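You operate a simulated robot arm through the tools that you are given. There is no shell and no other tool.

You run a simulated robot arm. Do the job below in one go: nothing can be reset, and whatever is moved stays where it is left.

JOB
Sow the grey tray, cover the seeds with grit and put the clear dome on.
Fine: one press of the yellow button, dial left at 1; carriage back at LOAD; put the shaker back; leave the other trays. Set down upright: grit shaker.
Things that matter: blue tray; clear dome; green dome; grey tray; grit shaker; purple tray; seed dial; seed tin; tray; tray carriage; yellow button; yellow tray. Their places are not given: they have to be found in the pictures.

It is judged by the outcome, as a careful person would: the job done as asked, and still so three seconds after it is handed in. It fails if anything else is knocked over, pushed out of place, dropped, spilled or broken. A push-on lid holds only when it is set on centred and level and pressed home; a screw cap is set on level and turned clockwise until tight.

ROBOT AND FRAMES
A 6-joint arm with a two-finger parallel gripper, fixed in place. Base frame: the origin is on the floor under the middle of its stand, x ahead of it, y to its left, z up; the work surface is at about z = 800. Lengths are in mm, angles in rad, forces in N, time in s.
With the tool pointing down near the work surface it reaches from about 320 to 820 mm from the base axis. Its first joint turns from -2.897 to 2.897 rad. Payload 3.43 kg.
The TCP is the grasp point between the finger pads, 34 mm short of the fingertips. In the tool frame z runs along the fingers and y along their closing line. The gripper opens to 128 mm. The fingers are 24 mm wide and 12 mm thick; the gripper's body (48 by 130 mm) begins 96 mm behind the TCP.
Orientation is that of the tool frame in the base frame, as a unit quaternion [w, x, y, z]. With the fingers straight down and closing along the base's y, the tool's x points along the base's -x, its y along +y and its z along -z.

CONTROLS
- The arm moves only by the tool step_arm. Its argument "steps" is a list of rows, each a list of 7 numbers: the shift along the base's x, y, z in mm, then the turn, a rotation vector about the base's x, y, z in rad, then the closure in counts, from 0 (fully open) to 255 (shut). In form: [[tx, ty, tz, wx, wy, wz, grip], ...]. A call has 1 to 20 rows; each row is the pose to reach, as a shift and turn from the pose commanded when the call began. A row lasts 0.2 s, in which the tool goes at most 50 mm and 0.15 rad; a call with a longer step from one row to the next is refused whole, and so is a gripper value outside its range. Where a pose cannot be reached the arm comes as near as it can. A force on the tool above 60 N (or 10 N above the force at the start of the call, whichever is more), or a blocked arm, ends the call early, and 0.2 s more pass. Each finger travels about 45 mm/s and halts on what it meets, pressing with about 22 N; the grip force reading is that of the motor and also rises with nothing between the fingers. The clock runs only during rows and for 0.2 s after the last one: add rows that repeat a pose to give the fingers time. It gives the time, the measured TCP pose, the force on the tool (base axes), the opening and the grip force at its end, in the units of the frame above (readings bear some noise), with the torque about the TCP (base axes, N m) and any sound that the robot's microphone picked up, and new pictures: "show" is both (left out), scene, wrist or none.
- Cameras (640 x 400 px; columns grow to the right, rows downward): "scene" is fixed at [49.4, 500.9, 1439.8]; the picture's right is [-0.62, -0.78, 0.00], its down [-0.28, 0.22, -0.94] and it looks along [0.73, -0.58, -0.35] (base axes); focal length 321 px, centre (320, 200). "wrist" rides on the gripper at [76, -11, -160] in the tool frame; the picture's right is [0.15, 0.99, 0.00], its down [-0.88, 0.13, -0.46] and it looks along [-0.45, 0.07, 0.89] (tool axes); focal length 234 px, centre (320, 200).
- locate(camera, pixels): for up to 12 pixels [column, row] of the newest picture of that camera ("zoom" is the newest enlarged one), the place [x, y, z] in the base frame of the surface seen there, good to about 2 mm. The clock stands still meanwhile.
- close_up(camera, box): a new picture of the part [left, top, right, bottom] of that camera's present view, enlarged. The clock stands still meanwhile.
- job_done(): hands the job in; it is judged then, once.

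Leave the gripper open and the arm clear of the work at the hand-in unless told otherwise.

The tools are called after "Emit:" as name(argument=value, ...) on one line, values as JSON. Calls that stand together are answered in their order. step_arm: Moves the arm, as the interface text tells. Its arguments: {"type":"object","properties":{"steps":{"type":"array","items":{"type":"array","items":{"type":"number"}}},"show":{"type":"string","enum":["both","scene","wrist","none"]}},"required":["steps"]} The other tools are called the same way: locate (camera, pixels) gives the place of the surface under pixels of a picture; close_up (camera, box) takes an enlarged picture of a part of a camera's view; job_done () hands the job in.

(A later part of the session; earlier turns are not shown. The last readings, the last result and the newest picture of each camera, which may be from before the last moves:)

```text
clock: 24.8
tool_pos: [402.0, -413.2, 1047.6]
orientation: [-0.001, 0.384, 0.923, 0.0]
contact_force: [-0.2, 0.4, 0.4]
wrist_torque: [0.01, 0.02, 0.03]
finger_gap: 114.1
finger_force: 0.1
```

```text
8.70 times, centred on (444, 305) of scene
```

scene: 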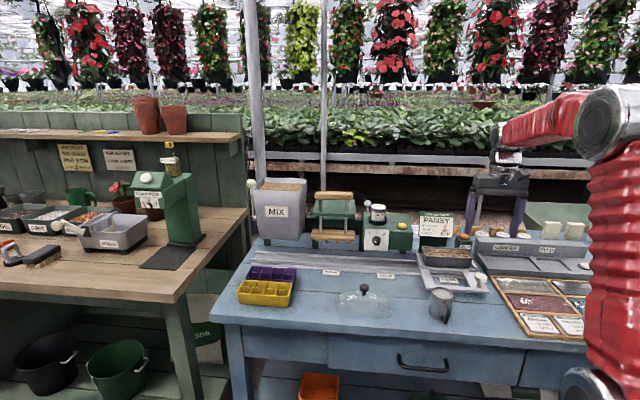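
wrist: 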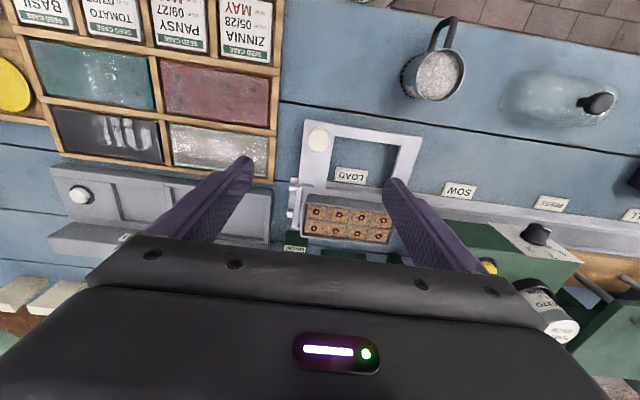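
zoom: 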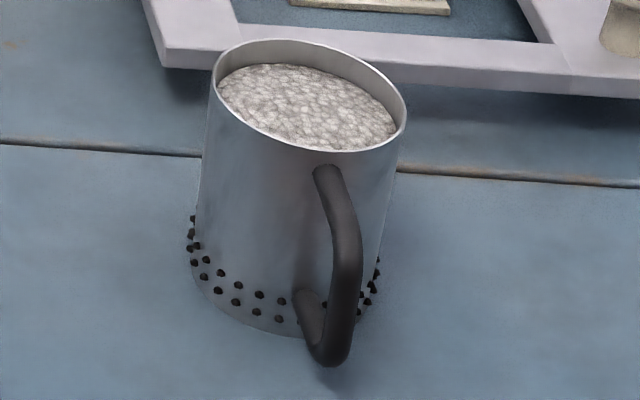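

The mug is about 58 mm across, centred near (428, -243), with its rim at z≈874 and its handle pointing towards the robot (-n). I'll come over it with fingers open, so they'll close along the rail direction clear of the handle.

Emit:
step_arm(steps=[[5, 34, 0, 0, 0, 0, 0], [10, 70, 0, 0, 0, 0, 0], [15, 105, 0, 0, 0, 0, 0], [20, 140, 0, 0, 0, 0, 0], [26, 170.2, 0, 0, 0, 0, 0], [26, 170.2, -40, 0, 0, 0, 0], [26, 170.2, -70, 0, 0, 0, 0], [26, 170.2, -70, 0, 0, 0, 0]])

```text
clock: 26.6
tool_pos: [427.8, -242.9, 978.1]
orientation: [0.001, 0.383, 0.924, 0.0]
contact_force: [1.1, 1.0, 0.1]
wrist_torque: [0.02, 0.01, -0.01]
finger_gap: 127.9
finger_force: 0.1
```

scene: 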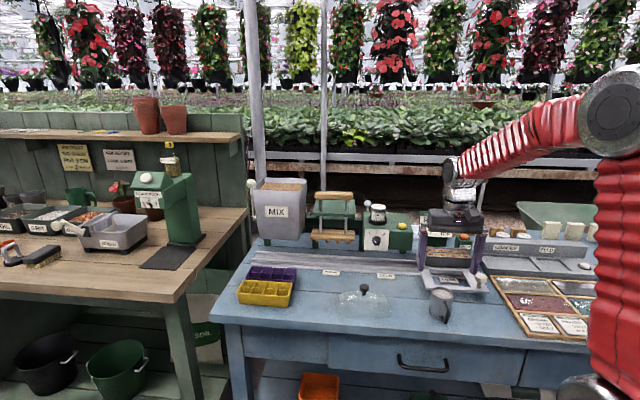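
wrist: 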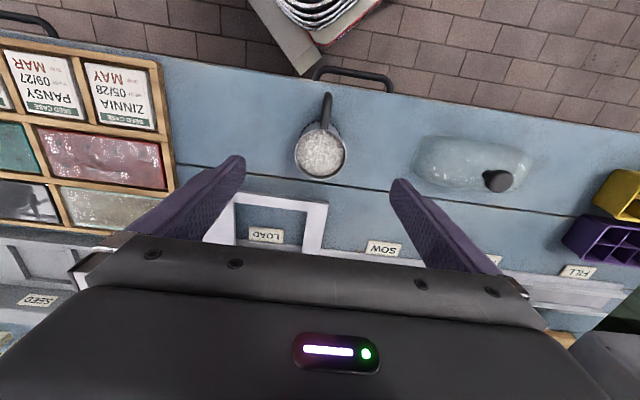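

The mug is centred between the fingers in the wrist picture (around 320,153). I'll check its rim once more from here.

Emit:
close_up(camera="wrist", box=[270, 80, 370, 195])

```text
3.48 times, centred on (320, 138) of wrist
```

zoom: 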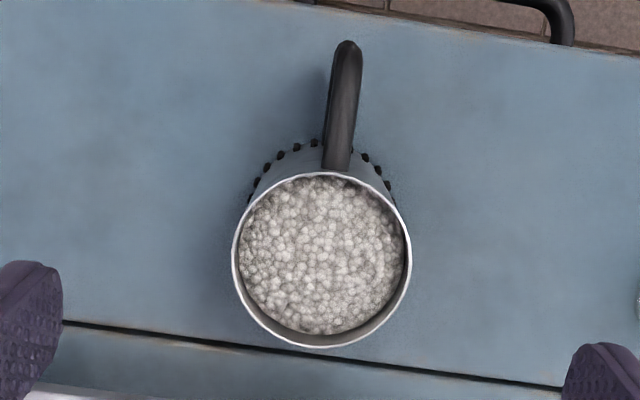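

Emit:
locate(camera="zoom", pixels=[[234, 262], [410, 258], [322, 346], [322, 174], [260, 320], [385, 320], [258, 200], [388, 200], [345, 50], [322, 260], [342, 120], [300, 150]])

```text
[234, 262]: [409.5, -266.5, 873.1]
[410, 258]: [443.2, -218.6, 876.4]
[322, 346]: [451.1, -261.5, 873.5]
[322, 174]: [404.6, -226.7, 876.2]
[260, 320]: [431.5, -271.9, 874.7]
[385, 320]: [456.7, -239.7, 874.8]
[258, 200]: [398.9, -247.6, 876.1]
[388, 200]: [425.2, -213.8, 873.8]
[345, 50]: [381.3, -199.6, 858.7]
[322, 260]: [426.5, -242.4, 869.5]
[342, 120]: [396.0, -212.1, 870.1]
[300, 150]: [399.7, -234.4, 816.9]
```

The mug centre is (427.6, -243.3) and the radius 29 mm, so the tool is right over it. I'll descend to z≈856, with the tips above the perforations, and close.

Emit:
step_arm(steps=[[-0.2, -0.4, -45, 0, 0, 0, 0], [-0.2, -0.4, -85, 0, 0, 0, 0], [-0.2, -0.4, -110, 0, 0, 0, 0], [-0.2, -0.4, -122, 0, 0, 0, 0], [-0.2, -0.4, -122, 0, 0, 0, 60], [-0.2, -0.4, -122, 0, 0, 0, 110], [-0.2, -0.4, -122, 0, 0, 0, 150], [-0.2, -0.4, -122, 0, 0, 0, 190], [-0.2, -0.4, -122, 0, 0, 0, 190], [-0.2, -0.4, -122, 0, 0, 0, 190]])

```text
clock: 28.8
tool_pos: [426.0, -244.0, 856.2]
orientation: [0.0, 0.384, 0.923, -0.002]
contact_force: [0.3, 1.0, 1.0]
wrist_torque: [0.0, 0.0, 0.01]
finger_gap: 59.1
finger_force: 21.9
```

scene: 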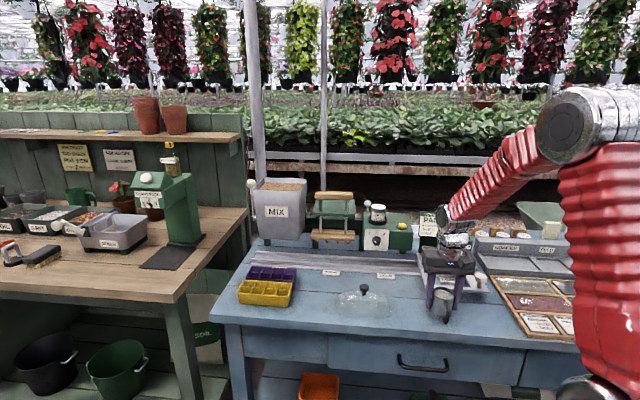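
wrist: 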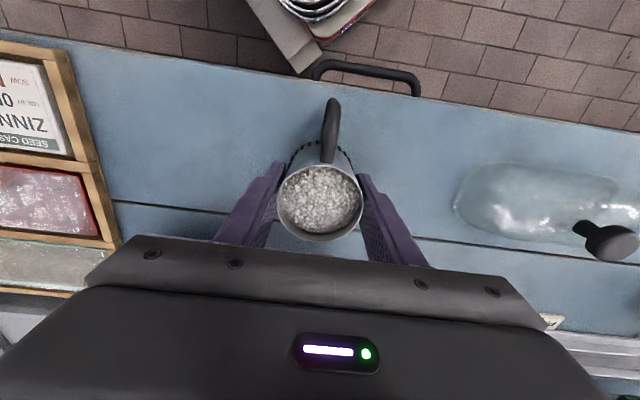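

The mug is gripped (59 mm gap, 22 N). I'll lift it slowly and check it hangs upright.

Emit:
step_arm(steps=[[0, 0, 4, 0, 0, 0, 200], [0, 0, 10, 0, 0, 0, 200], [0, 0, 18, 0, 0, 0, 200], [0, 0, 28, 0, 0, 0, 200], [0, 0, 40, 0, 0, 0, 200], [0, 0, 52, 0, 0, 0, 200], [0, 0, 64, 0, 0, 0, 200], [0, 0, 76, 0, 0, 0, 200], [0, 0, 88, 0, 0, 0, 200], [0, 0, 100, 0, 0, 0, 200], [0, 0, 110, 0, 0, 0, 200], [0, 0, 117, 0, 0, 0, 200], [0, 0, 120, 0, 0, 0, 200], [0, 0, 120, 0, 0, 0, 200]])

Emit:
close_up(camera="scene", box=[410, 230, 510, 330])

```text
clock: 31.8
tool_pos: [427.3, -244.6, 976.6]
orientation: [0.0, 0.384, 0.923, 0.0]
contact_force: [0.0, -0.2, -1.6]
wrist_torque: [0.02, 0.02, 0.0]
finger_gap: 59.1
finger_force: 22.2
```

scene: 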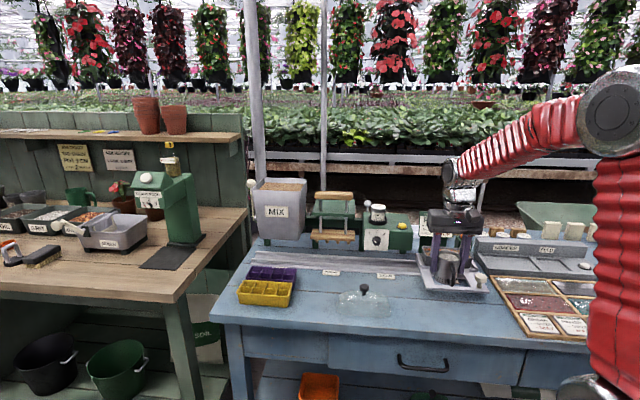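
wrist: 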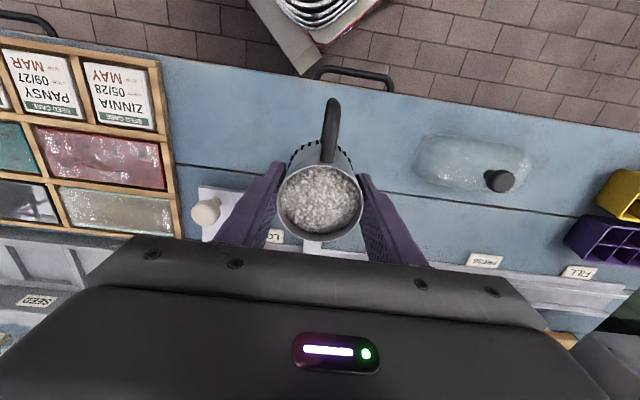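

```text
4.00 times, centred on (460, 280) of scene
```

zoom: 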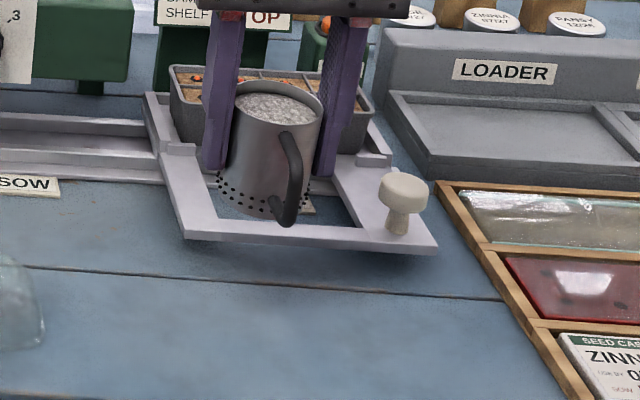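

The mug is held upright with no grit falling. Before moving it over the tray I'll check how near the sowing card and DROP button behind the tray are.

Emit:
locate(camera="scene", pixels=[[427, 218], [425, 234], [422, 236], [464, 236], [470, 247], [492, 238], [484, 270], [425, 262]])

Emit:
close_up(camera="scene", box=[410, 200, 530, 300])

```text
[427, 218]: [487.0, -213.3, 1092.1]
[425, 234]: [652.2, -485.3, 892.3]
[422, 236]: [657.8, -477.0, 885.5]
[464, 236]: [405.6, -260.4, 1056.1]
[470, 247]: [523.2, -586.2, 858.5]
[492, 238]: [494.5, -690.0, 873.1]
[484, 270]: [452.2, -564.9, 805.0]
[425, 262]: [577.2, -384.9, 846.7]
```

```text
4.00 times, centred on (470, 250) of scene
```

zoom: 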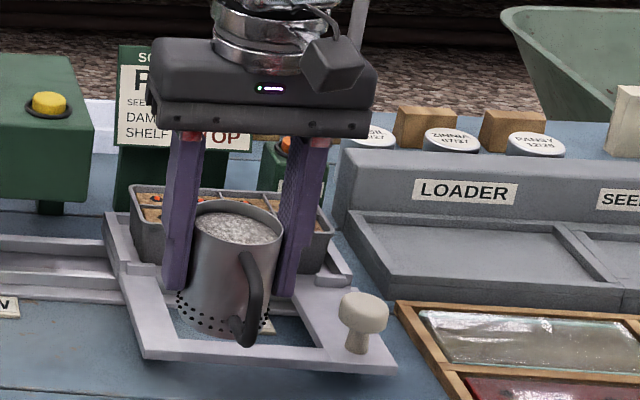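

The card and DROP button stand behind at n≥784, clear of the mug (n up to 738). I'll carry the mug smoothly to above the tray centre (544, -459).

Emit:
step_arm(steps=[[2.4, -4.4, 0, 0, 0, 0, 200], [7.2, -13.2, 0, 0, 0, 0, 200], [14.3, -26.3, 0, 0, 0, 0, 200], [23.9, -43.9, 0, 0, 0, 0, 200], [33.5, -61.5, 0, 0, 0, 0, 200], [43, -79, 0, 0, 0, 0, 200], [52.6, -96.6, 0, 0, 0, 0, 200], [62.1, -114.1, 0, 0, 0, 0, 200], [71.7, -131.7, 0, 0, 0, 0, 200], [81.3, -149.3, 0, 0, 0, 0, 200], [90.8, -166.8, 0, 0, 0, 0, 200], [99, -181.7, 0, 0, 0, 0, 200], [105.2, -193.2, 0, 0, 0, 0, 200], [110.9, -203.7, 0, 0, 0, 0, 200], [114.7, -210.7, 0, 0, 0, 0, 200], [116.6, -214.2, 0, 0, 0, 0, 200], [116.6, -214.2, 0, 0, 0, 0, 200]])

Emit:
close_up(camera="scene", box=[400, 210, 520, 310])

```text
clock: 35.4
tool_pos: [543.8, -459.9, 976.2]
orientation: [-0.001, 0.384, 0.923, -0.001]
contact_force: [0.2, -0.4, -1.9]
wrist_torque: [0.01, -0.03, -0.01]
finger_gap: 59.0
finger_force: 21.7
```

scene: 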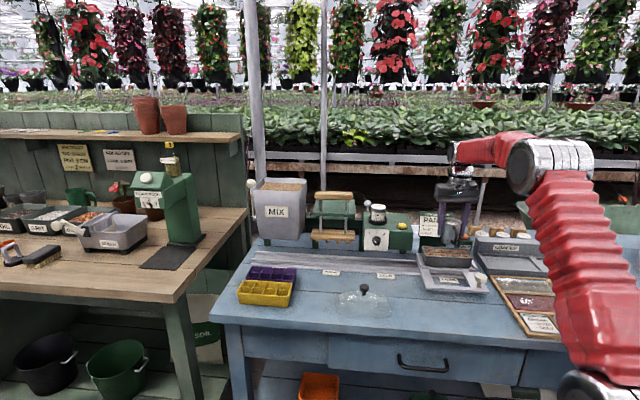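
wrist: 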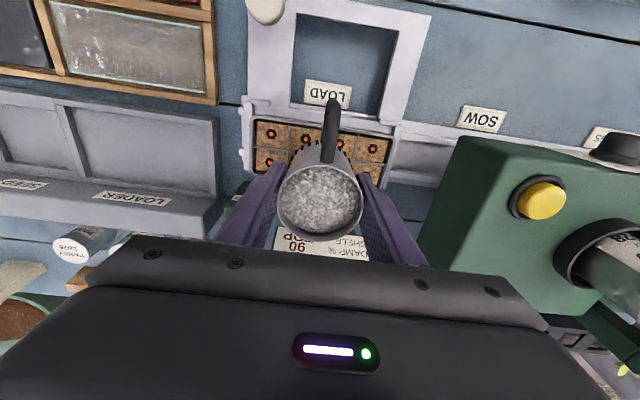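

```text
4.00 times, centred on (460, 260) of scene
```

zoom: 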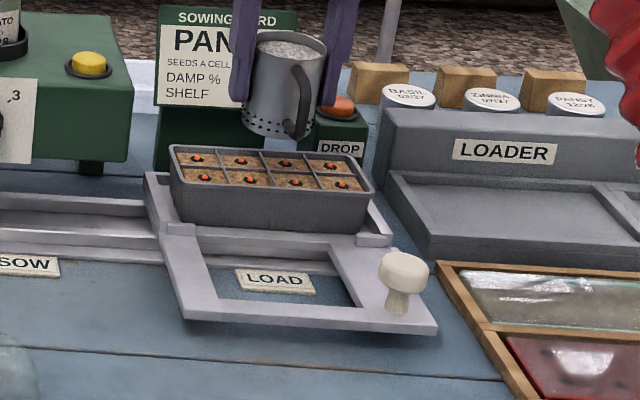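

The mug is over the tray with its foot about 44 mm above the rim. I'll lower it 18 mm and try a short, gentle side-to-side shake to learn how grit comes out.

Emit:
step_arm(steps=[[0, 0, -6, 0, 0, 0, 200], [0, 0, -14, 0, 0, 0, 200], [0, 0.5, -18, 0, 0, 0, 200], [0, 0.5, -18, 0, 0, 0, 200], [7, 7.5, -18, 0, 0, 0, 200], [-7, -6.5, -18, 0, 0, 0, 200], [7, 7.5, -18, 0, 0, 0, 200], [-7, -6.5, -18, 0, 0, 0, 200], [0, 0.5, -18, 0, 0, 0, 200], [0, 0.5, -18, 0, 0, 0, 200]])

Emit:
close_up(camera="scene", box=[410, 220, 500, 300])

```text
clock: 37.6
tool_pos: [544.6, -459.3, 957.3]
orientation: [-0.001, 0.384, 0.923, 0.0]
contact_force: [0.4, -0.3, -2.3]
wrist_torque: [-0.02, -0.02, 0.01]
finger_gap: 58.9
finger_force: 22.2
```

scene: 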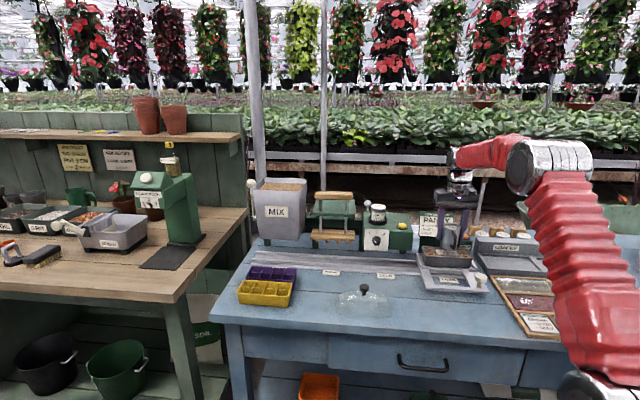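
wrist: 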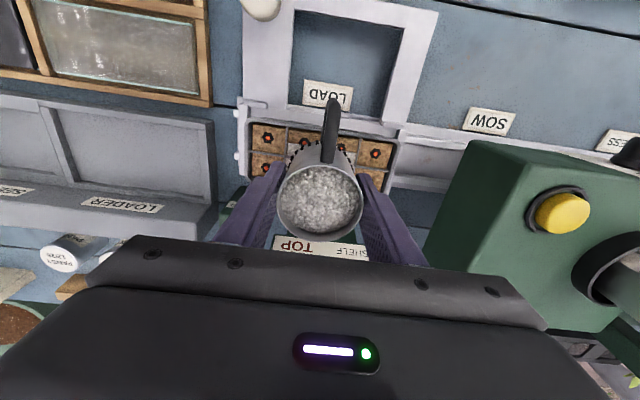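

```text
5.00 times, centred on (455, 260) of scene
```

zoom: 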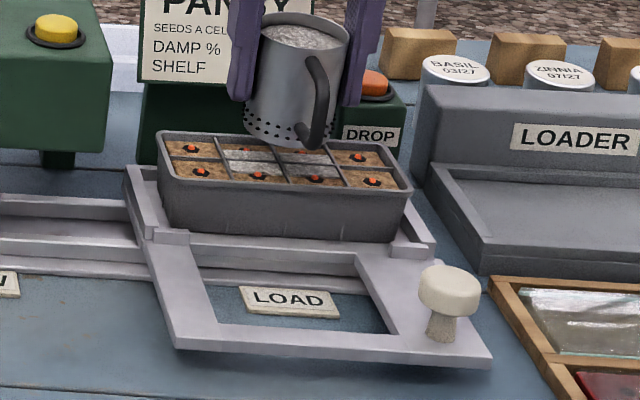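

Shaking upright works: grit seems to have appeared in the middle cells near (250,160) of the zoom. I'll look closer.

Emit:
close_up(camera="scene", box=[436, 240, 490, 270])

Emit:
close_up(camera="wrist", box=[230, 90, 420, 250])

```text
11.85 times, centred on (463, 255) of scene
```

zoom: 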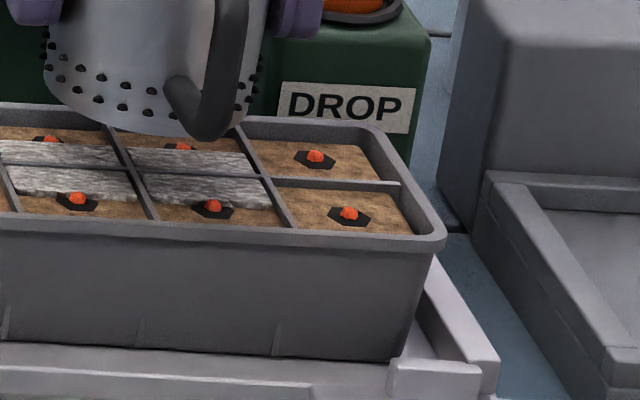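

```text
2.50 times, centred on (325, 170) of wrist
```

zoom: 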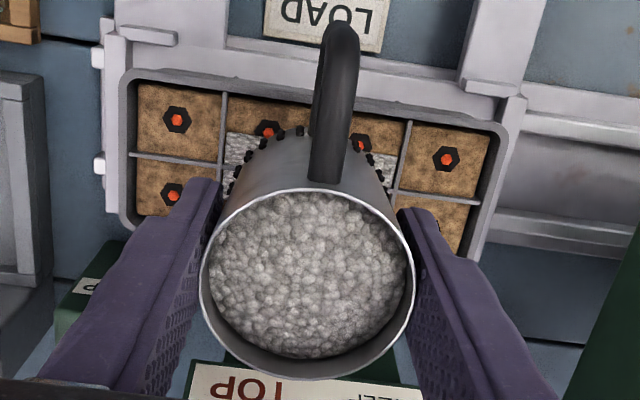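

Grit covers a strip right under the mug's centre, so the footprint is narrower than the mug. I'll shift the mug to one end column and slightly nearer the front row, shake briefly, and check the footprint again.

Emit:
step_arm(steps=[[5, 8, 0, 0, 0, 0, 200], [10, 16, 0, 0, 0, 0, 200], [15, 24, 0, 0, 0, 0, 200], [19, 32, 0, 0, 0, 0, 200], [26, 39, 0, 0, 0, 0, 200], [12, 25, 0, 0, 0, 0, 200], [26, 39, 0, 0, 0, 0, 200], [12, 25, 0, 0, 0, 0, 200], [19, 32, 0, 0, 0, 0, 200], [19, 32, 0, 0, 0, 0, 200]])

Emit:
close_up(camera="scene", box=[415, 235, 485, 275])

Emit:
close_up(camera="wrist", box=[200, 90, 420, 250])

```text
clock: 39.8
tool_pos: [563.2, -425.2, 957.5]
orientation: [0.0, 0.383, 0.924, -0.001]
contact_force: [-1.1, 0.0, -2.8]
wrist_torque: [0.0, -0.03, 0.02]
finger_gap: 59.0
finger_force: 22.0
```

scene: 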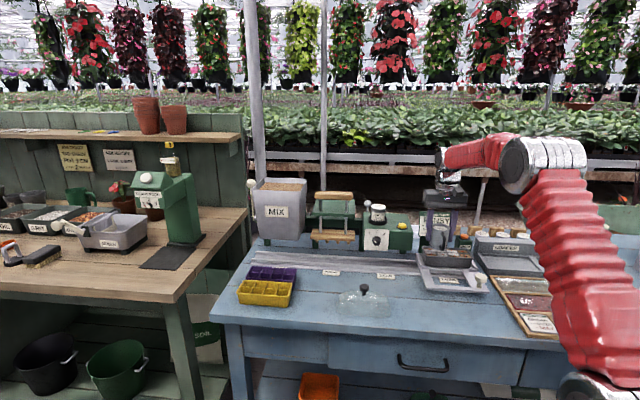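
wrist: 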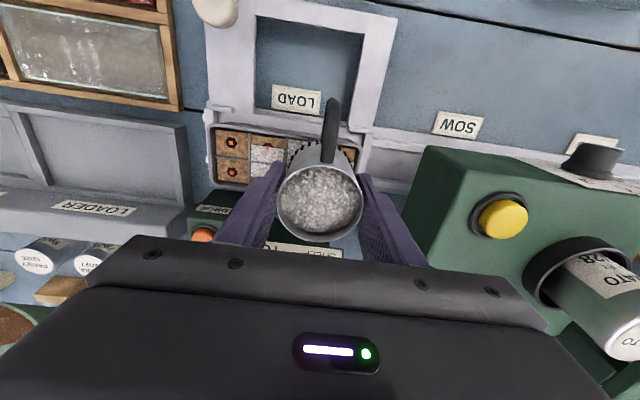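

```text
9.14 times, centred on (450, 255) of scene
```

zoom: 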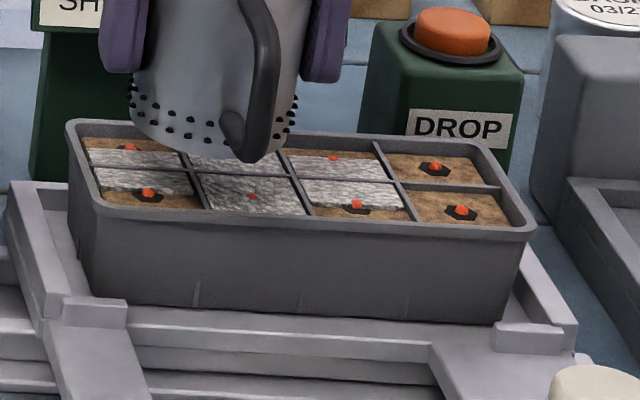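

```text
2.50 times, centred on (310, 170) of wrist
```

zoom: 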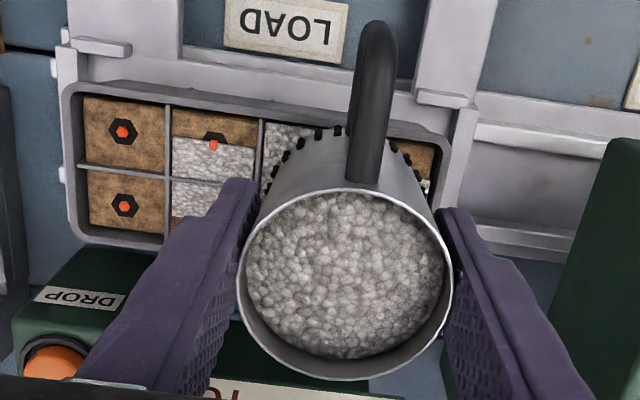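

The front cell in the second column is nearly covered, the left one is half covered, and nothing has fallen outside. I'll give a few more shakes in this place to learn how it builds up.

Emit:
step_arm(steps=[[6, 6, 0, 0, 0, 0, 200], [-6, -6, 0, 0, 0, 0, 200], [6, 6, 0, 0, 0, 0, 200], [-6, -6, 0, 0, 0, 0, 200], [6, 6, 0, 0, 0, 0, 200], [-6, -6, 0, 0, 0, 0, 200], [0, 0, 0, 0, 0, 0, 200], [0, 0, 0, 0, 0, 0, 200]], show="wrist")

Emit:
close_up(camera="scene", box=[415, 235, 485, 275])

```text
clock: 41.6
tool_pos: [563.2, -425.6, 957.7]
orientation: [0.0, 0.384, 0.924, 0.0]
contact_force: [0.1, -1.2, -2.1]
wrist_torque: [0.02, -0.01, 0.03]
finger_gap: 59.1
finger_force: 21.5
```

wrist: 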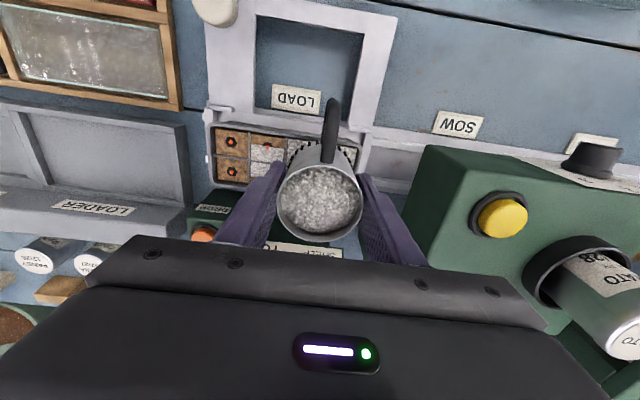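

```text
9.14 times, centred on (450, 255) of scene
```

zoom: 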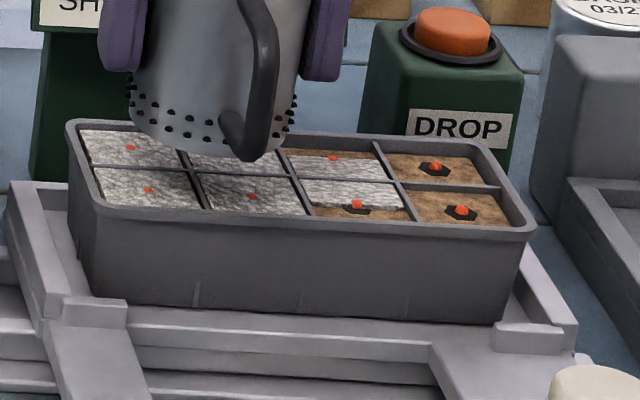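

The two left columns are now covered. I'll slide to the right half at the same n and shake there.

Emit:
step_arm(steps=[[-5, -5, 0, 0, 0, 0, 200], [-14, -14, 0, 0, 0, 0, 200], [-24, -24, 0, 0, 0, 0, 200], [-34, -34, 0, 0, 0, 0, 200], [-44, -44, 0, 0, 0, 0, 200], [-52, -52, 0, 0, 0, 0, 200], [-46, -46, 0, 0, 0, 0, 200], [-58, -58, 0, 0, 0, 0, 200], [-46, -46, 0, 0, 0, 0, 200], [-58, -58, 0, 0, 0, 0, 200], [-46, -46, 0, 0, 0, 0, 200], [-58, -58, 0, 0, 0, 0, 200], [-52, -52, 0, 0, 0, 0, 200], [-52, -52, 0, 0, 0, 0, 200]], show="wrist")

Emit:
close_up(camera="scene", box=[415, 235, 485, 275])

Emit:
close_up(camera="wrist", box=[230, 90, 450, 250])

```text
clock: 44.6
tool_pos: [511.1, -478.2, 957.5]
orientation: [-0.001, 0.383, 0.924, -0.001]
contact_force: [0.1, 0.7, -1.7]
wrist_torque: [-0.01, -0.02, -0.03]
finger_gap: 59.1
finger_force: 21.7
```

wrist: 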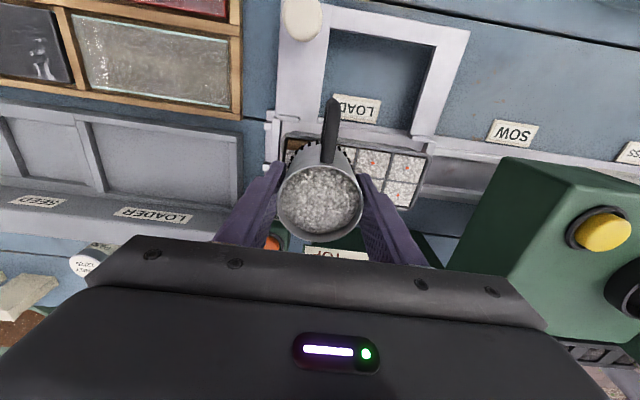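

```text
9.14 times, centred on (450, 255) of scene
```

zoom: 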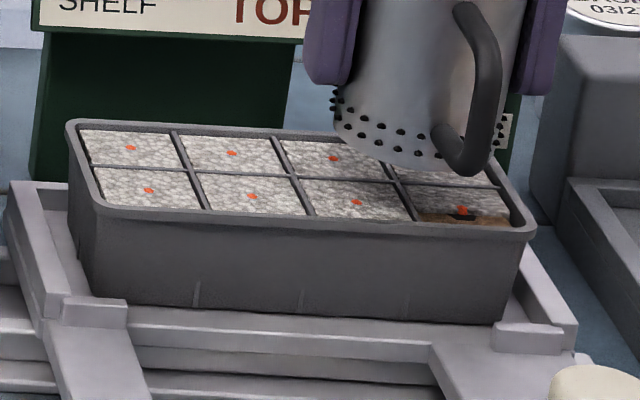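

```text
2.50 times, centred on (340, 170) of wrist
```

zoom: 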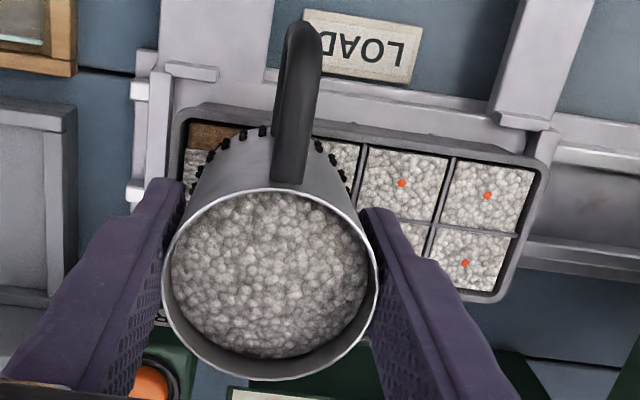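

Only the front half of the right-most front cell is still bare, and tiny red seed tips show in the others. I'll shake a bit more here, slightly to the right.

Emit:
step_arm(steps=[[-3, -1, 0, 0, 0, 0, 200], [3, 5, 0, 0, 0, 0, 200], [-9, -7, 0, 0, 0, 0, 200], [3, 5, 0, 0, 0, 0, 200], [-9, -7, 0, 0, 0, 0, 200], [3, 5, 0, 0, 0, 0, 200], [-9, -7, 0, 0, 0, 0, 200], [-3, -1, 0, 0, 0, 0, 200], [-3, -1, 0, 0, 0, 0, 200]], show="wrist")

Emit:
close_up(camera="scene", box=[415, 235, 485, 275])

```text
clock: 46.6
tool_pos: [507.3, -478.2, 958.3]
orientation: [-0.001, 0.383, 0.924, -0.001]
contact_force: [-0.6, 0.1, -1.8]
wrist_torque: [0.01, -0.02, 0.02]
finger_gap: 58.9
finger_force: 21.9
```

wrist: 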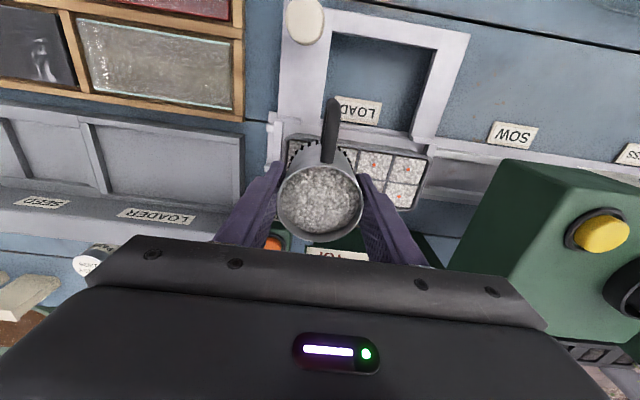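

```text
9.14 times, centred on (450, 255) of scene
```

zoom: 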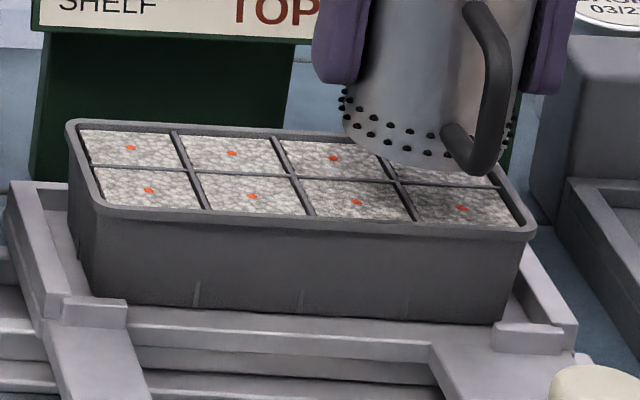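

Every cell is now greyed over, but a pinpoint of red still shows in each. I'll make a full sweep of gentle shakes along the tray's middle to thicken the layer and see if the tips vanish.

Emit:
step_arm(steps=[[3.5, -3.5, 0, 0, 0, 0, 200], [7.1, -7.1, 0, 0, 0, 0, 200], [14.1, 0, 0, 0, 0, 0, 200], [7.1, -7.1, 0, 0, 0, 0, 200], [21.2, 7.1, 0, 0, 0, 0, 200], [14.1, 0, 0, 0, 0, 0, 200], [28.3, 14.1, 0, 0, 0, 0, 200], [21.2, 7.1, 0, 0, 0, 0, 200], [35.4, 21.2, 0, 0, 0, 0, 200], [28.3, 14.1, 0, 0, 0, 0, 200], [42.4, 28.3, 0, 0, 0, 0, 200], [35.4, 21.2, 0, 0, 0, 0, 200], [49.5, 35.4, 0, 0, 0, 0, 200], [42.4, 28.3, 0, 0, 0, 0, 200], [56.6, 42.4, 0, 0, 0, 0, 200], [49.5, 35.4, 0, 0, 0, 0, 200], [63.6, 49.5, 0, 0, 0, 0, 200], [56.6, 42.4, 0, 0, 0, 0, 200], [60, 46, 0, 0, 0, 0, 200], [60, 46, 0, 0, 0, 0, 200]], show="wrist")

Emit:
close_up(camera="scene", box=[415, 235, 485, 275])

Emit:
close_up(camera="wrist", box=[190, 80, 410, 240])

```text
clock: 50.8
tool_pos: [568.0, -431.9, 958.3]
orientation: [0.0, 0.384, 0.923, 0.0]
contact_force: [-0.6, -1.7, -2.8]
wrist_torque: [-0.01, 0.01, -0.03]
finger_gap: 59.0
finger_force: 21.5
```

wrist: 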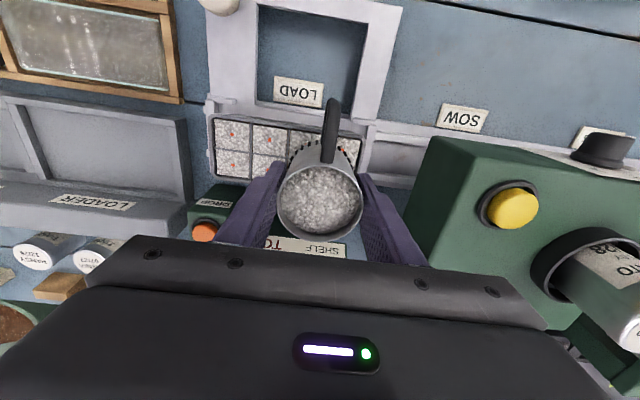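

```text
9.14 times, centred on (450, 255) of scene
```

zoom: 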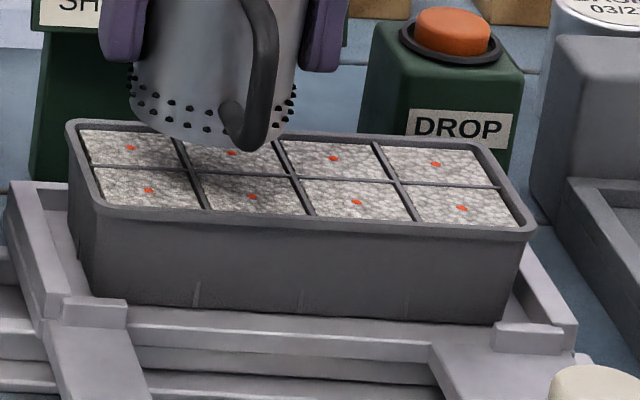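

```text
2.50 times, centred on (300, 160) of wrist
```

zoom: 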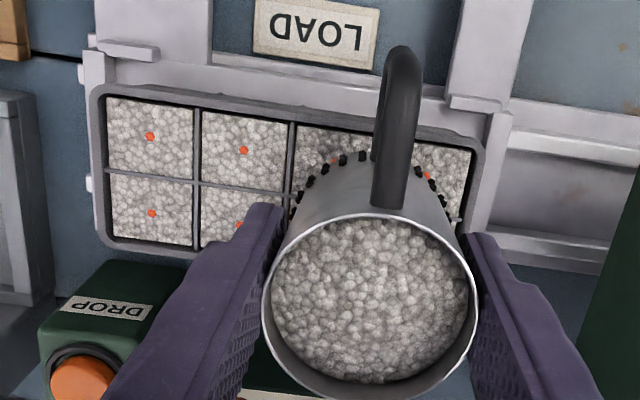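

Another full pass made no change, so the layer is complete: all eight cells are evenly covered wall to wall and nothing lies outside the tray. I'll lift slightly and carry the shaker smoothly back over its original spot (427.6, -243.3).

Emit:
step_arm(steps=[[0, 0, 5, 0, 0, 0, 200], [0, 0, 13, 0, 0, 0, 200], [0, 0, 20, 0, 0, 0, 200], [-3, 4, 20, 0, 0, 0, 200], [-9, 12, 20, 0, 0, 0, 200], [-17.9, 24.1, 20, 0, 0, 0, 200], [-29.9, 40.1, 20, 0, 0, 0, 200], [-41.8, 56.1, 20, 0, 0, 0, 200], [-53.7, 72.2, 20, 0, 0, 0, 200], [-65.7, 88.2, 20, 0, 0, 0, 200], [-77.6, 104.3, 20, 0, 0, 0, 200], [-89.6, 120.3, 20, 0, 0, 0, 200], [-101.5, 136.3, 20, 0, 0, 0, 200], [-113.4, 152.4, 20, 0, 0, 0, 200], [-124, 166.5, 20, 0, 0, 0, 200], [-132, 177.3, 20, 0, 0, 0, 200], [-137.5, 184.7, 20, 0, 0, 0, 200], [-140.4, 188.6, 20, 0, 0, 0, 200], [-140.4, 188.6, 20, 0, 0, 0, 200]])

Emit:
close_up(camera="scene", box=[400, 230, 520, 330])

```text
clock: 54.8
tool_pos: [427.7, -245.5, 977.9]
orientation: [-0.001, 0.384, 0.923, -0.001]
contact_force: [-0.1, -0.2, -1.7]
wrist_torque: [0.0, 0.0, -0.01]
finger_gap: 59.2
finger_force: 22.2
```

scene: 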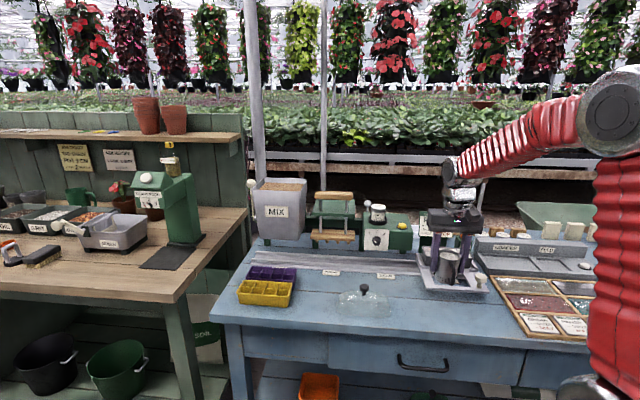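
wrist: 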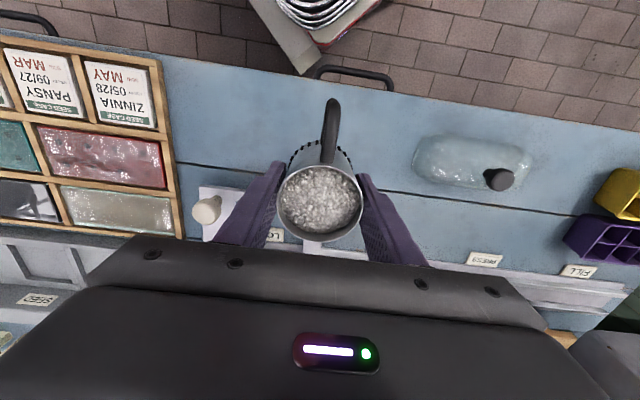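

```text
4.00 times, centred on (460, 280) of scene
```

zoom: 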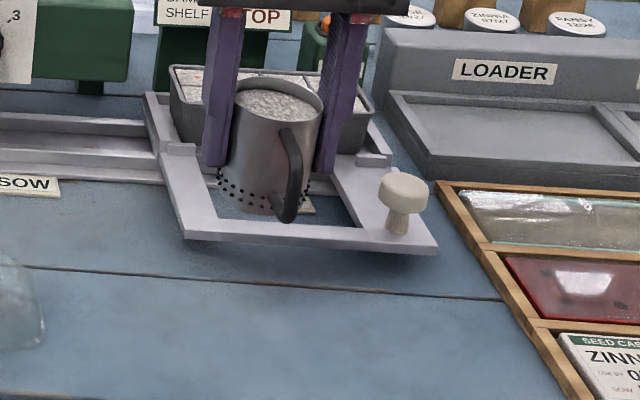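

Nothing was spilled on the way, and the mug sits in the grip as before. I'll lower it slowly to the bench.

Emit:
step_arm(steps=[[-0.4, 0.9, -6, 0, 0, 0, 200], [-0.4, 0.9, -16, 0, 0, 0, 200], [-0.4, 0.9, -29, 0, 0, 0, 200], [-0.4, 0.9, -43, 0, 0, 0, 200], [-0.4, 0.9, -57, 0, 0, 0, 200], [-0.4, 0.9, -71, 0, 0, 0, 200], [-0.4, 0.9, -84, 0, 0, 0, 200], [-0.4, 0.9, -96, 0, 0, 0, 200], [-0.4, 0.9, -106, 0, 0, 0, 200], [-0.4, 0.9, -113, 0, 0, 0, 200], [-0.4, 0.9, -117, 0, 0, 0, 200], [-0.4, 0.9, -119.5, 0, 0, 0, 200], [-0.4, 0.9, -120.5, 0, 0, 0, 200], [-0.4, 0.9, -120.5, 0, 0, 0, 200]], show="wrist")

Emit:
close_up(camera="scene", box=[422, 270, 466, 330])

```text
clock: 57.8
tool_pos: [425.5, -243.0, 858.1]
orientation: [-0.001, 0.384, 0.923, -0.001]
contact_force: [-0.1, 0.3, -2.0]
wrist_torque: [-0.02, 0.0, 0.0]
finger_gap: 59.1
finger_force: 22.0
```

wrist: 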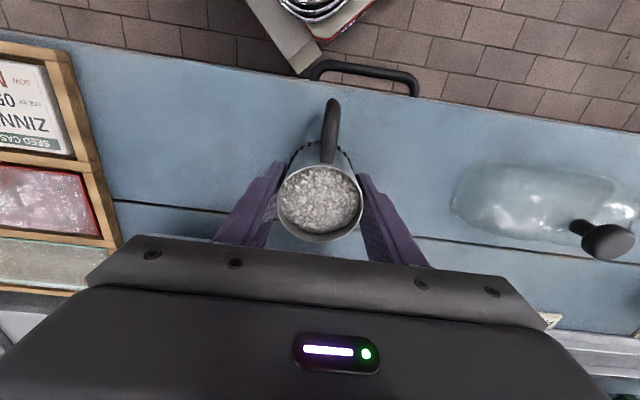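

```text
6.67 times, centred on (444, 300) of scene
```

zoom: 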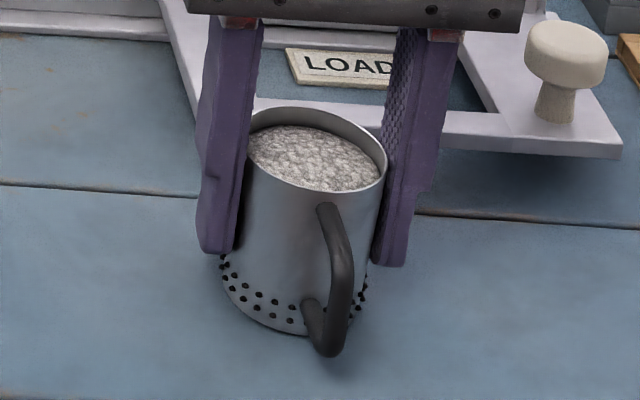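

The force still shows its full weight (-2 N), so it isn't touching yet. I'll go down in half-millimetre steps.

Emit:
step_arm(steps=[[0, 0, -0.7, 0, 0, 0, 200], [0, 0, -1.4, 0, 0, 0, 200], [0, 0, -1.9, 0, 0, 0, 200], [0, 0, -1.9, 0, 0, 0, 200]], show="none")

```text
clock: 58.8
tool_pos: [425.6, -242.5, 855.0]
orientation: [0.001, 0.383, 0.924, -0.002]
contact_force: [-0.9, -1.5, 5.7]
wrist_torque: [0.04, 0.11, 0.03]
finger_gap: 58.9
finger_force: 21.4
```

Contact is at +5.7 N, so the mug stands on the bench. I'll ease the press, open slowly and rise straight up.

Emit:
step_arm(steps=[[0, 0, 0.5, 0, 0, 0, 200], [0, 0, 0.5, 0, 0, 0, 150], [0, 0, 0.5, 0, 0, 0, 130], [0, 0, 0.5, 0, 0, 0, 90], [0, 0, 0.5, 0, 0, 0, 40], [0, 0, 0.5, 0, 0, 0, 0], [0, 0, 0.5, 0, 0, 0, 0], [0, 0, 20, 0, 0, 0, 0], [0, 0, 55, 0, 0, 0, 0], [0, 0, 100, 0, 0, 0, 0], [0, 0, 145, 0, 0, 0, 0], [0, 0, 190, 0, 0, 0, 0], [0, 0, 190, 0, 0, 0, 0]])

Emit:
close_up(camera="scene", box=[400, 230, 520, 330])

```text
clock: 61.6
tool_pos: [426.3, -245.1, 1045.7]
orientation: [0.001, 0.384, 0.923, -0.002]
contact_force: [-0.3, -0.6, -0.3]
wrist_torque: [-0.01, 0.0, 0.01]
finger_gap: 128.0
finger_force: 0.0
```

scene: 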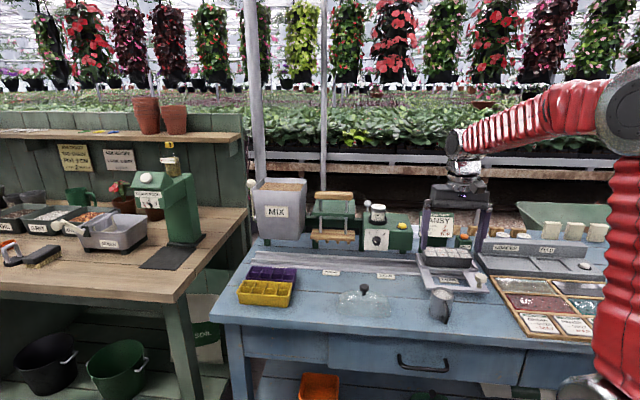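
wrist: 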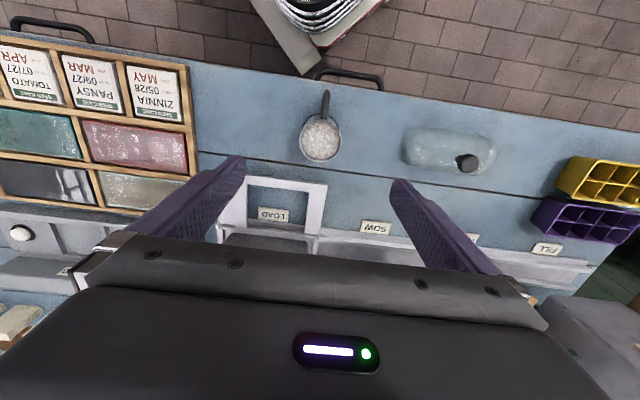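

```text
4.00 times, centred on (460, 280) of scene
```

zoom: 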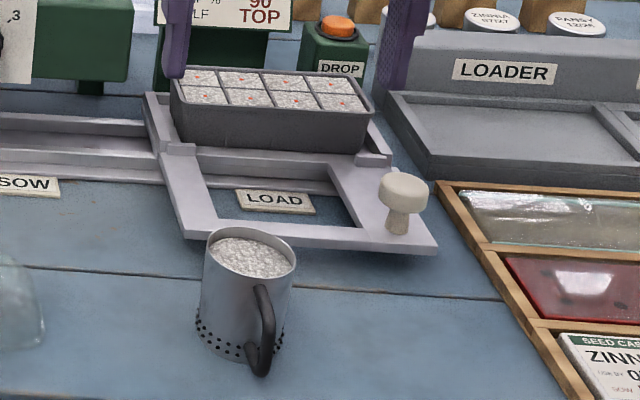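

The shaker stands upright in its place. Now the dome: I'll move above its black knob (about 579, -91) for a better look.

Emit:
step_arm(steps=[[30, 30, 0, 0, 0, 0, 0], [62, 62, 0, 0, 0, 0, 40], [94, 94, 0, 0, 0, 0, 80], [125, 125, 0, 0, 0, 0, 100], [152.7, 154.1, 0, 0, 0, 0, 100], [152.7, 154.1, -25, 0, 0, 0, 100], [152.7, 154.1, -45, 0, 0, 0, 100], [152.7, 154.1, -45, 0, 0, 0, 100]])

Emit:
close_up(camera="wrist", box=[230, 90, 410, 230])

```text
clock: 63.4
tool_pos: [581.0, -88.2, 997.8]
orientation: [0.001, 0.383, 0.924, -0.001]
contact_force: [0.1, 0.4, -1.1]
wrist_torque: [0.0, 0.03, -0.02]
finger_gap: 77.5
finger_force: 0.0
```

scene: 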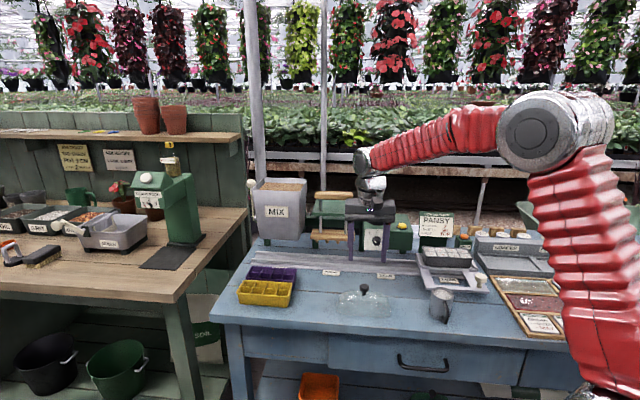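
wrist: 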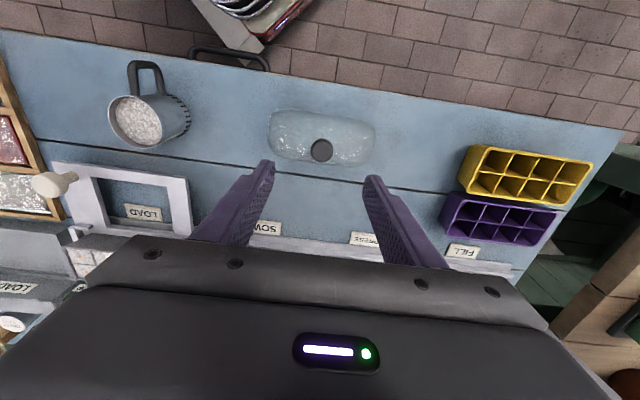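

```text
2.86 times, centred on (320, 160) of wrist
```

zoom: 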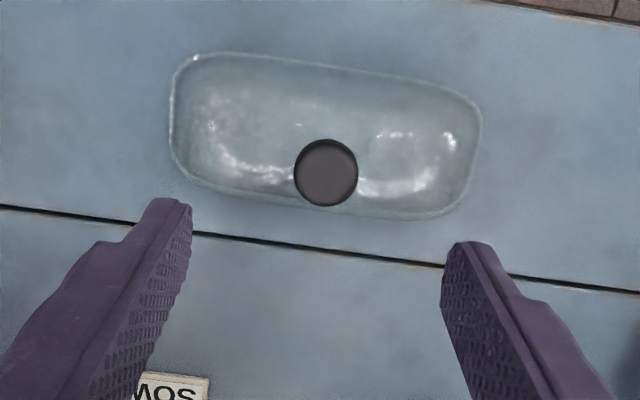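

I'll locate the dome's rim corners and its knob in this enlarged view.

Emit:
locate(camera="zoom", pixels=[[325, 175], [298, 172], [356, 174], [327, 143], [326, 204], [170, 130], [481, 130], [200, 54], [440, 88], [430, 218], [190, 180], [240, 120]])

Emit:
close_up(camera="scene", box=[325, 275, 405, 325])

```text
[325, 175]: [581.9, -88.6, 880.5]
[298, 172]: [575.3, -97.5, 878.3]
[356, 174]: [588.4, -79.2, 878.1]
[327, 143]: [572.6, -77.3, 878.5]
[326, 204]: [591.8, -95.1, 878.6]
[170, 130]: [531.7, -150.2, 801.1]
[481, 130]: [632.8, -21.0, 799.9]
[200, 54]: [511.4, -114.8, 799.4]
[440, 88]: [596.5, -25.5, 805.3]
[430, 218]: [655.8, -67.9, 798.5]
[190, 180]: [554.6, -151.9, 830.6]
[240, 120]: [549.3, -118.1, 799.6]
```

```text
8.00 times, centred on (365, 300) of scene
```

zoom: 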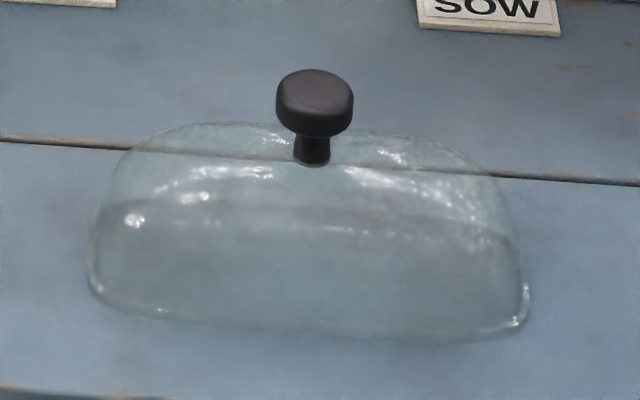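

The knob centre is (582, -87.3), top z≈880.5, radius ≈12. To judge the dome's yaw I need precise edge points, so I'll enlarge its two halves.

Emit:
close_up(camera="wrist", box=[260, 95, 325, 175])

Emit:
close_up(camera="wrist", box=[315, 95, 385, 175])

```text
5.00 times, centred on (292, 135) of wrist
```

zoom: 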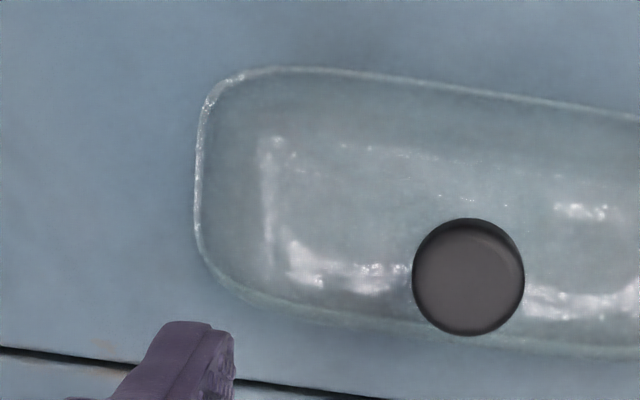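

```text
5.00 times, centred on (350, 135) of wrist
```

zoom: 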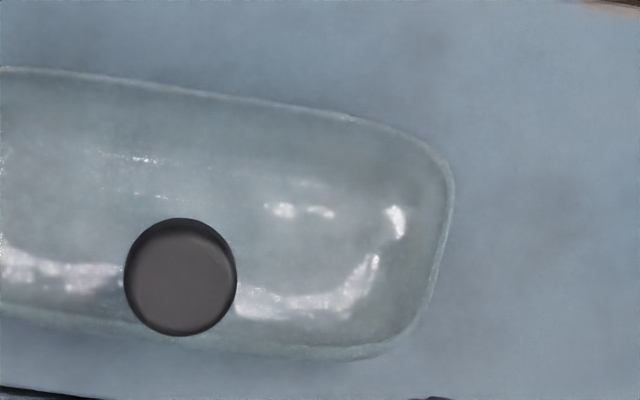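

From ray geometry the dome's front edge runs parallel to the rail (within 0.5°), and the dome is about 160 × 70 mm centred under its knob. I'll check the height of the stem's base, to keep the fingertips off the dome.

Emit:
close_up(camera="scene", box=[350, 280, 382, 300])

```text
16.00 times, centred on (366, 290) of scene
```

zoom: 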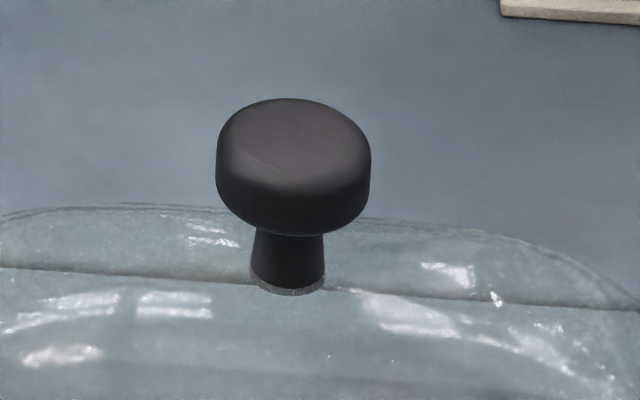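

Emit:
locate(camera="zoom", pixels=[[293, 150], [285, 285], [288, 245], [290, 225], [293, 195], [222, 170], [366, 170], [300, 293], [252, 280], [290, 110], [200, 300], [400, 300]])

```text
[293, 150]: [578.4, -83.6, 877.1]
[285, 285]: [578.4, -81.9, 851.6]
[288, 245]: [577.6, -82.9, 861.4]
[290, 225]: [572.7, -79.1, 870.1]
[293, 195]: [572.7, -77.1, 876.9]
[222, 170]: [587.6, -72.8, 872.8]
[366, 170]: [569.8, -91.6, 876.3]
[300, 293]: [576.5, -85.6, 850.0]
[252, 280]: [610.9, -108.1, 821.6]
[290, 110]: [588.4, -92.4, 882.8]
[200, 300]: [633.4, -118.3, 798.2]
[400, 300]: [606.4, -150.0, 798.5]
```

The dome's top is at z≈851 and the knob's cap spans about 867–881. I'll grip the cap with the TCP at z≈892. First I'll measure the tray's rim carefully from the scene camera.

Emit:
close_up(camera="scene", box=[415, 240, 485, 280])

```text
9.14 times, centred on (450, 260) of scene
```

zoom: 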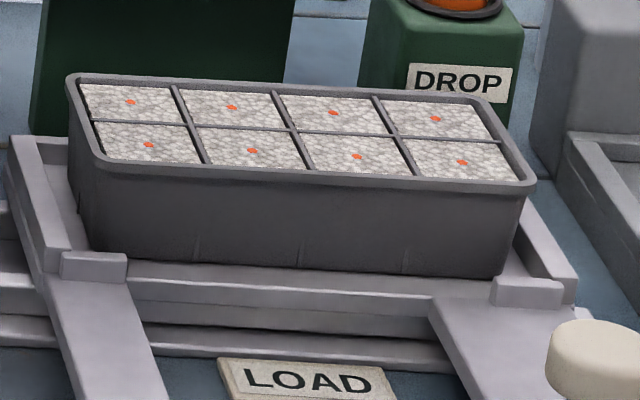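

Emit:
locate(camera="zoom", pixels=[[294, 131], [189, 125], [399, 138], [317, 178], [272, 85], [74, 105], [528, 165], [100, 160], [88, 78], [535, 183], [472, 95], [252, 152]])

Emit:
locate(camera="zoom", pixels=[[131, 102], [232, 107], [334, 113], [435, 119], [149, 145], [252, 151], [358, 157], [462, 163], [200, 172], [420, 184], [180, 80], [380, 91]])

```text
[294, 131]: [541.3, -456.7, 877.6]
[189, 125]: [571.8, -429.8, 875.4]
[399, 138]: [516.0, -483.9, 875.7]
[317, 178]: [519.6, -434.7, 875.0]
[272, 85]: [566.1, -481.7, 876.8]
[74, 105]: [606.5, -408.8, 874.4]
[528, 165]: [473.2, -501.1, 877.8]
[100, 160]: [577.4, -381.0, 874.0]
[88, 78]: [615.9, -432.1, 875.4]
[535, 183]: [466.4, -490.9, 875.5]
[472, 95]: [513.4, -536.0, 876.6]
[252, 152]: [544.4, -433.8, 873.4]
```

```text
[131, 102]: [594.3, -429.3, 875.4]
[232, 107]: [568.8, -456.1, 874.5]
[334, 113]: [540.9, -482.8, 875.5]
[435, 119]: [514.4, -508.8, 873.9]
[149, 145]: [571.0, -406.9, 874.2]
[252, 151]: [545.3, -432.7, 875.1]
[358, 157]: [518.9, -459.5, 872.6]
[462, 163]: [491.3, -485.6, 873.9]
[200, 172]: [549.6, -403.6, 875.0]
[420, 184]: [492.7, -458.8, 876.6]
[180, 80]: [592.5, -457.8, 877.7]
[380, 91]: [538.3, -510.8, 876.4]
```

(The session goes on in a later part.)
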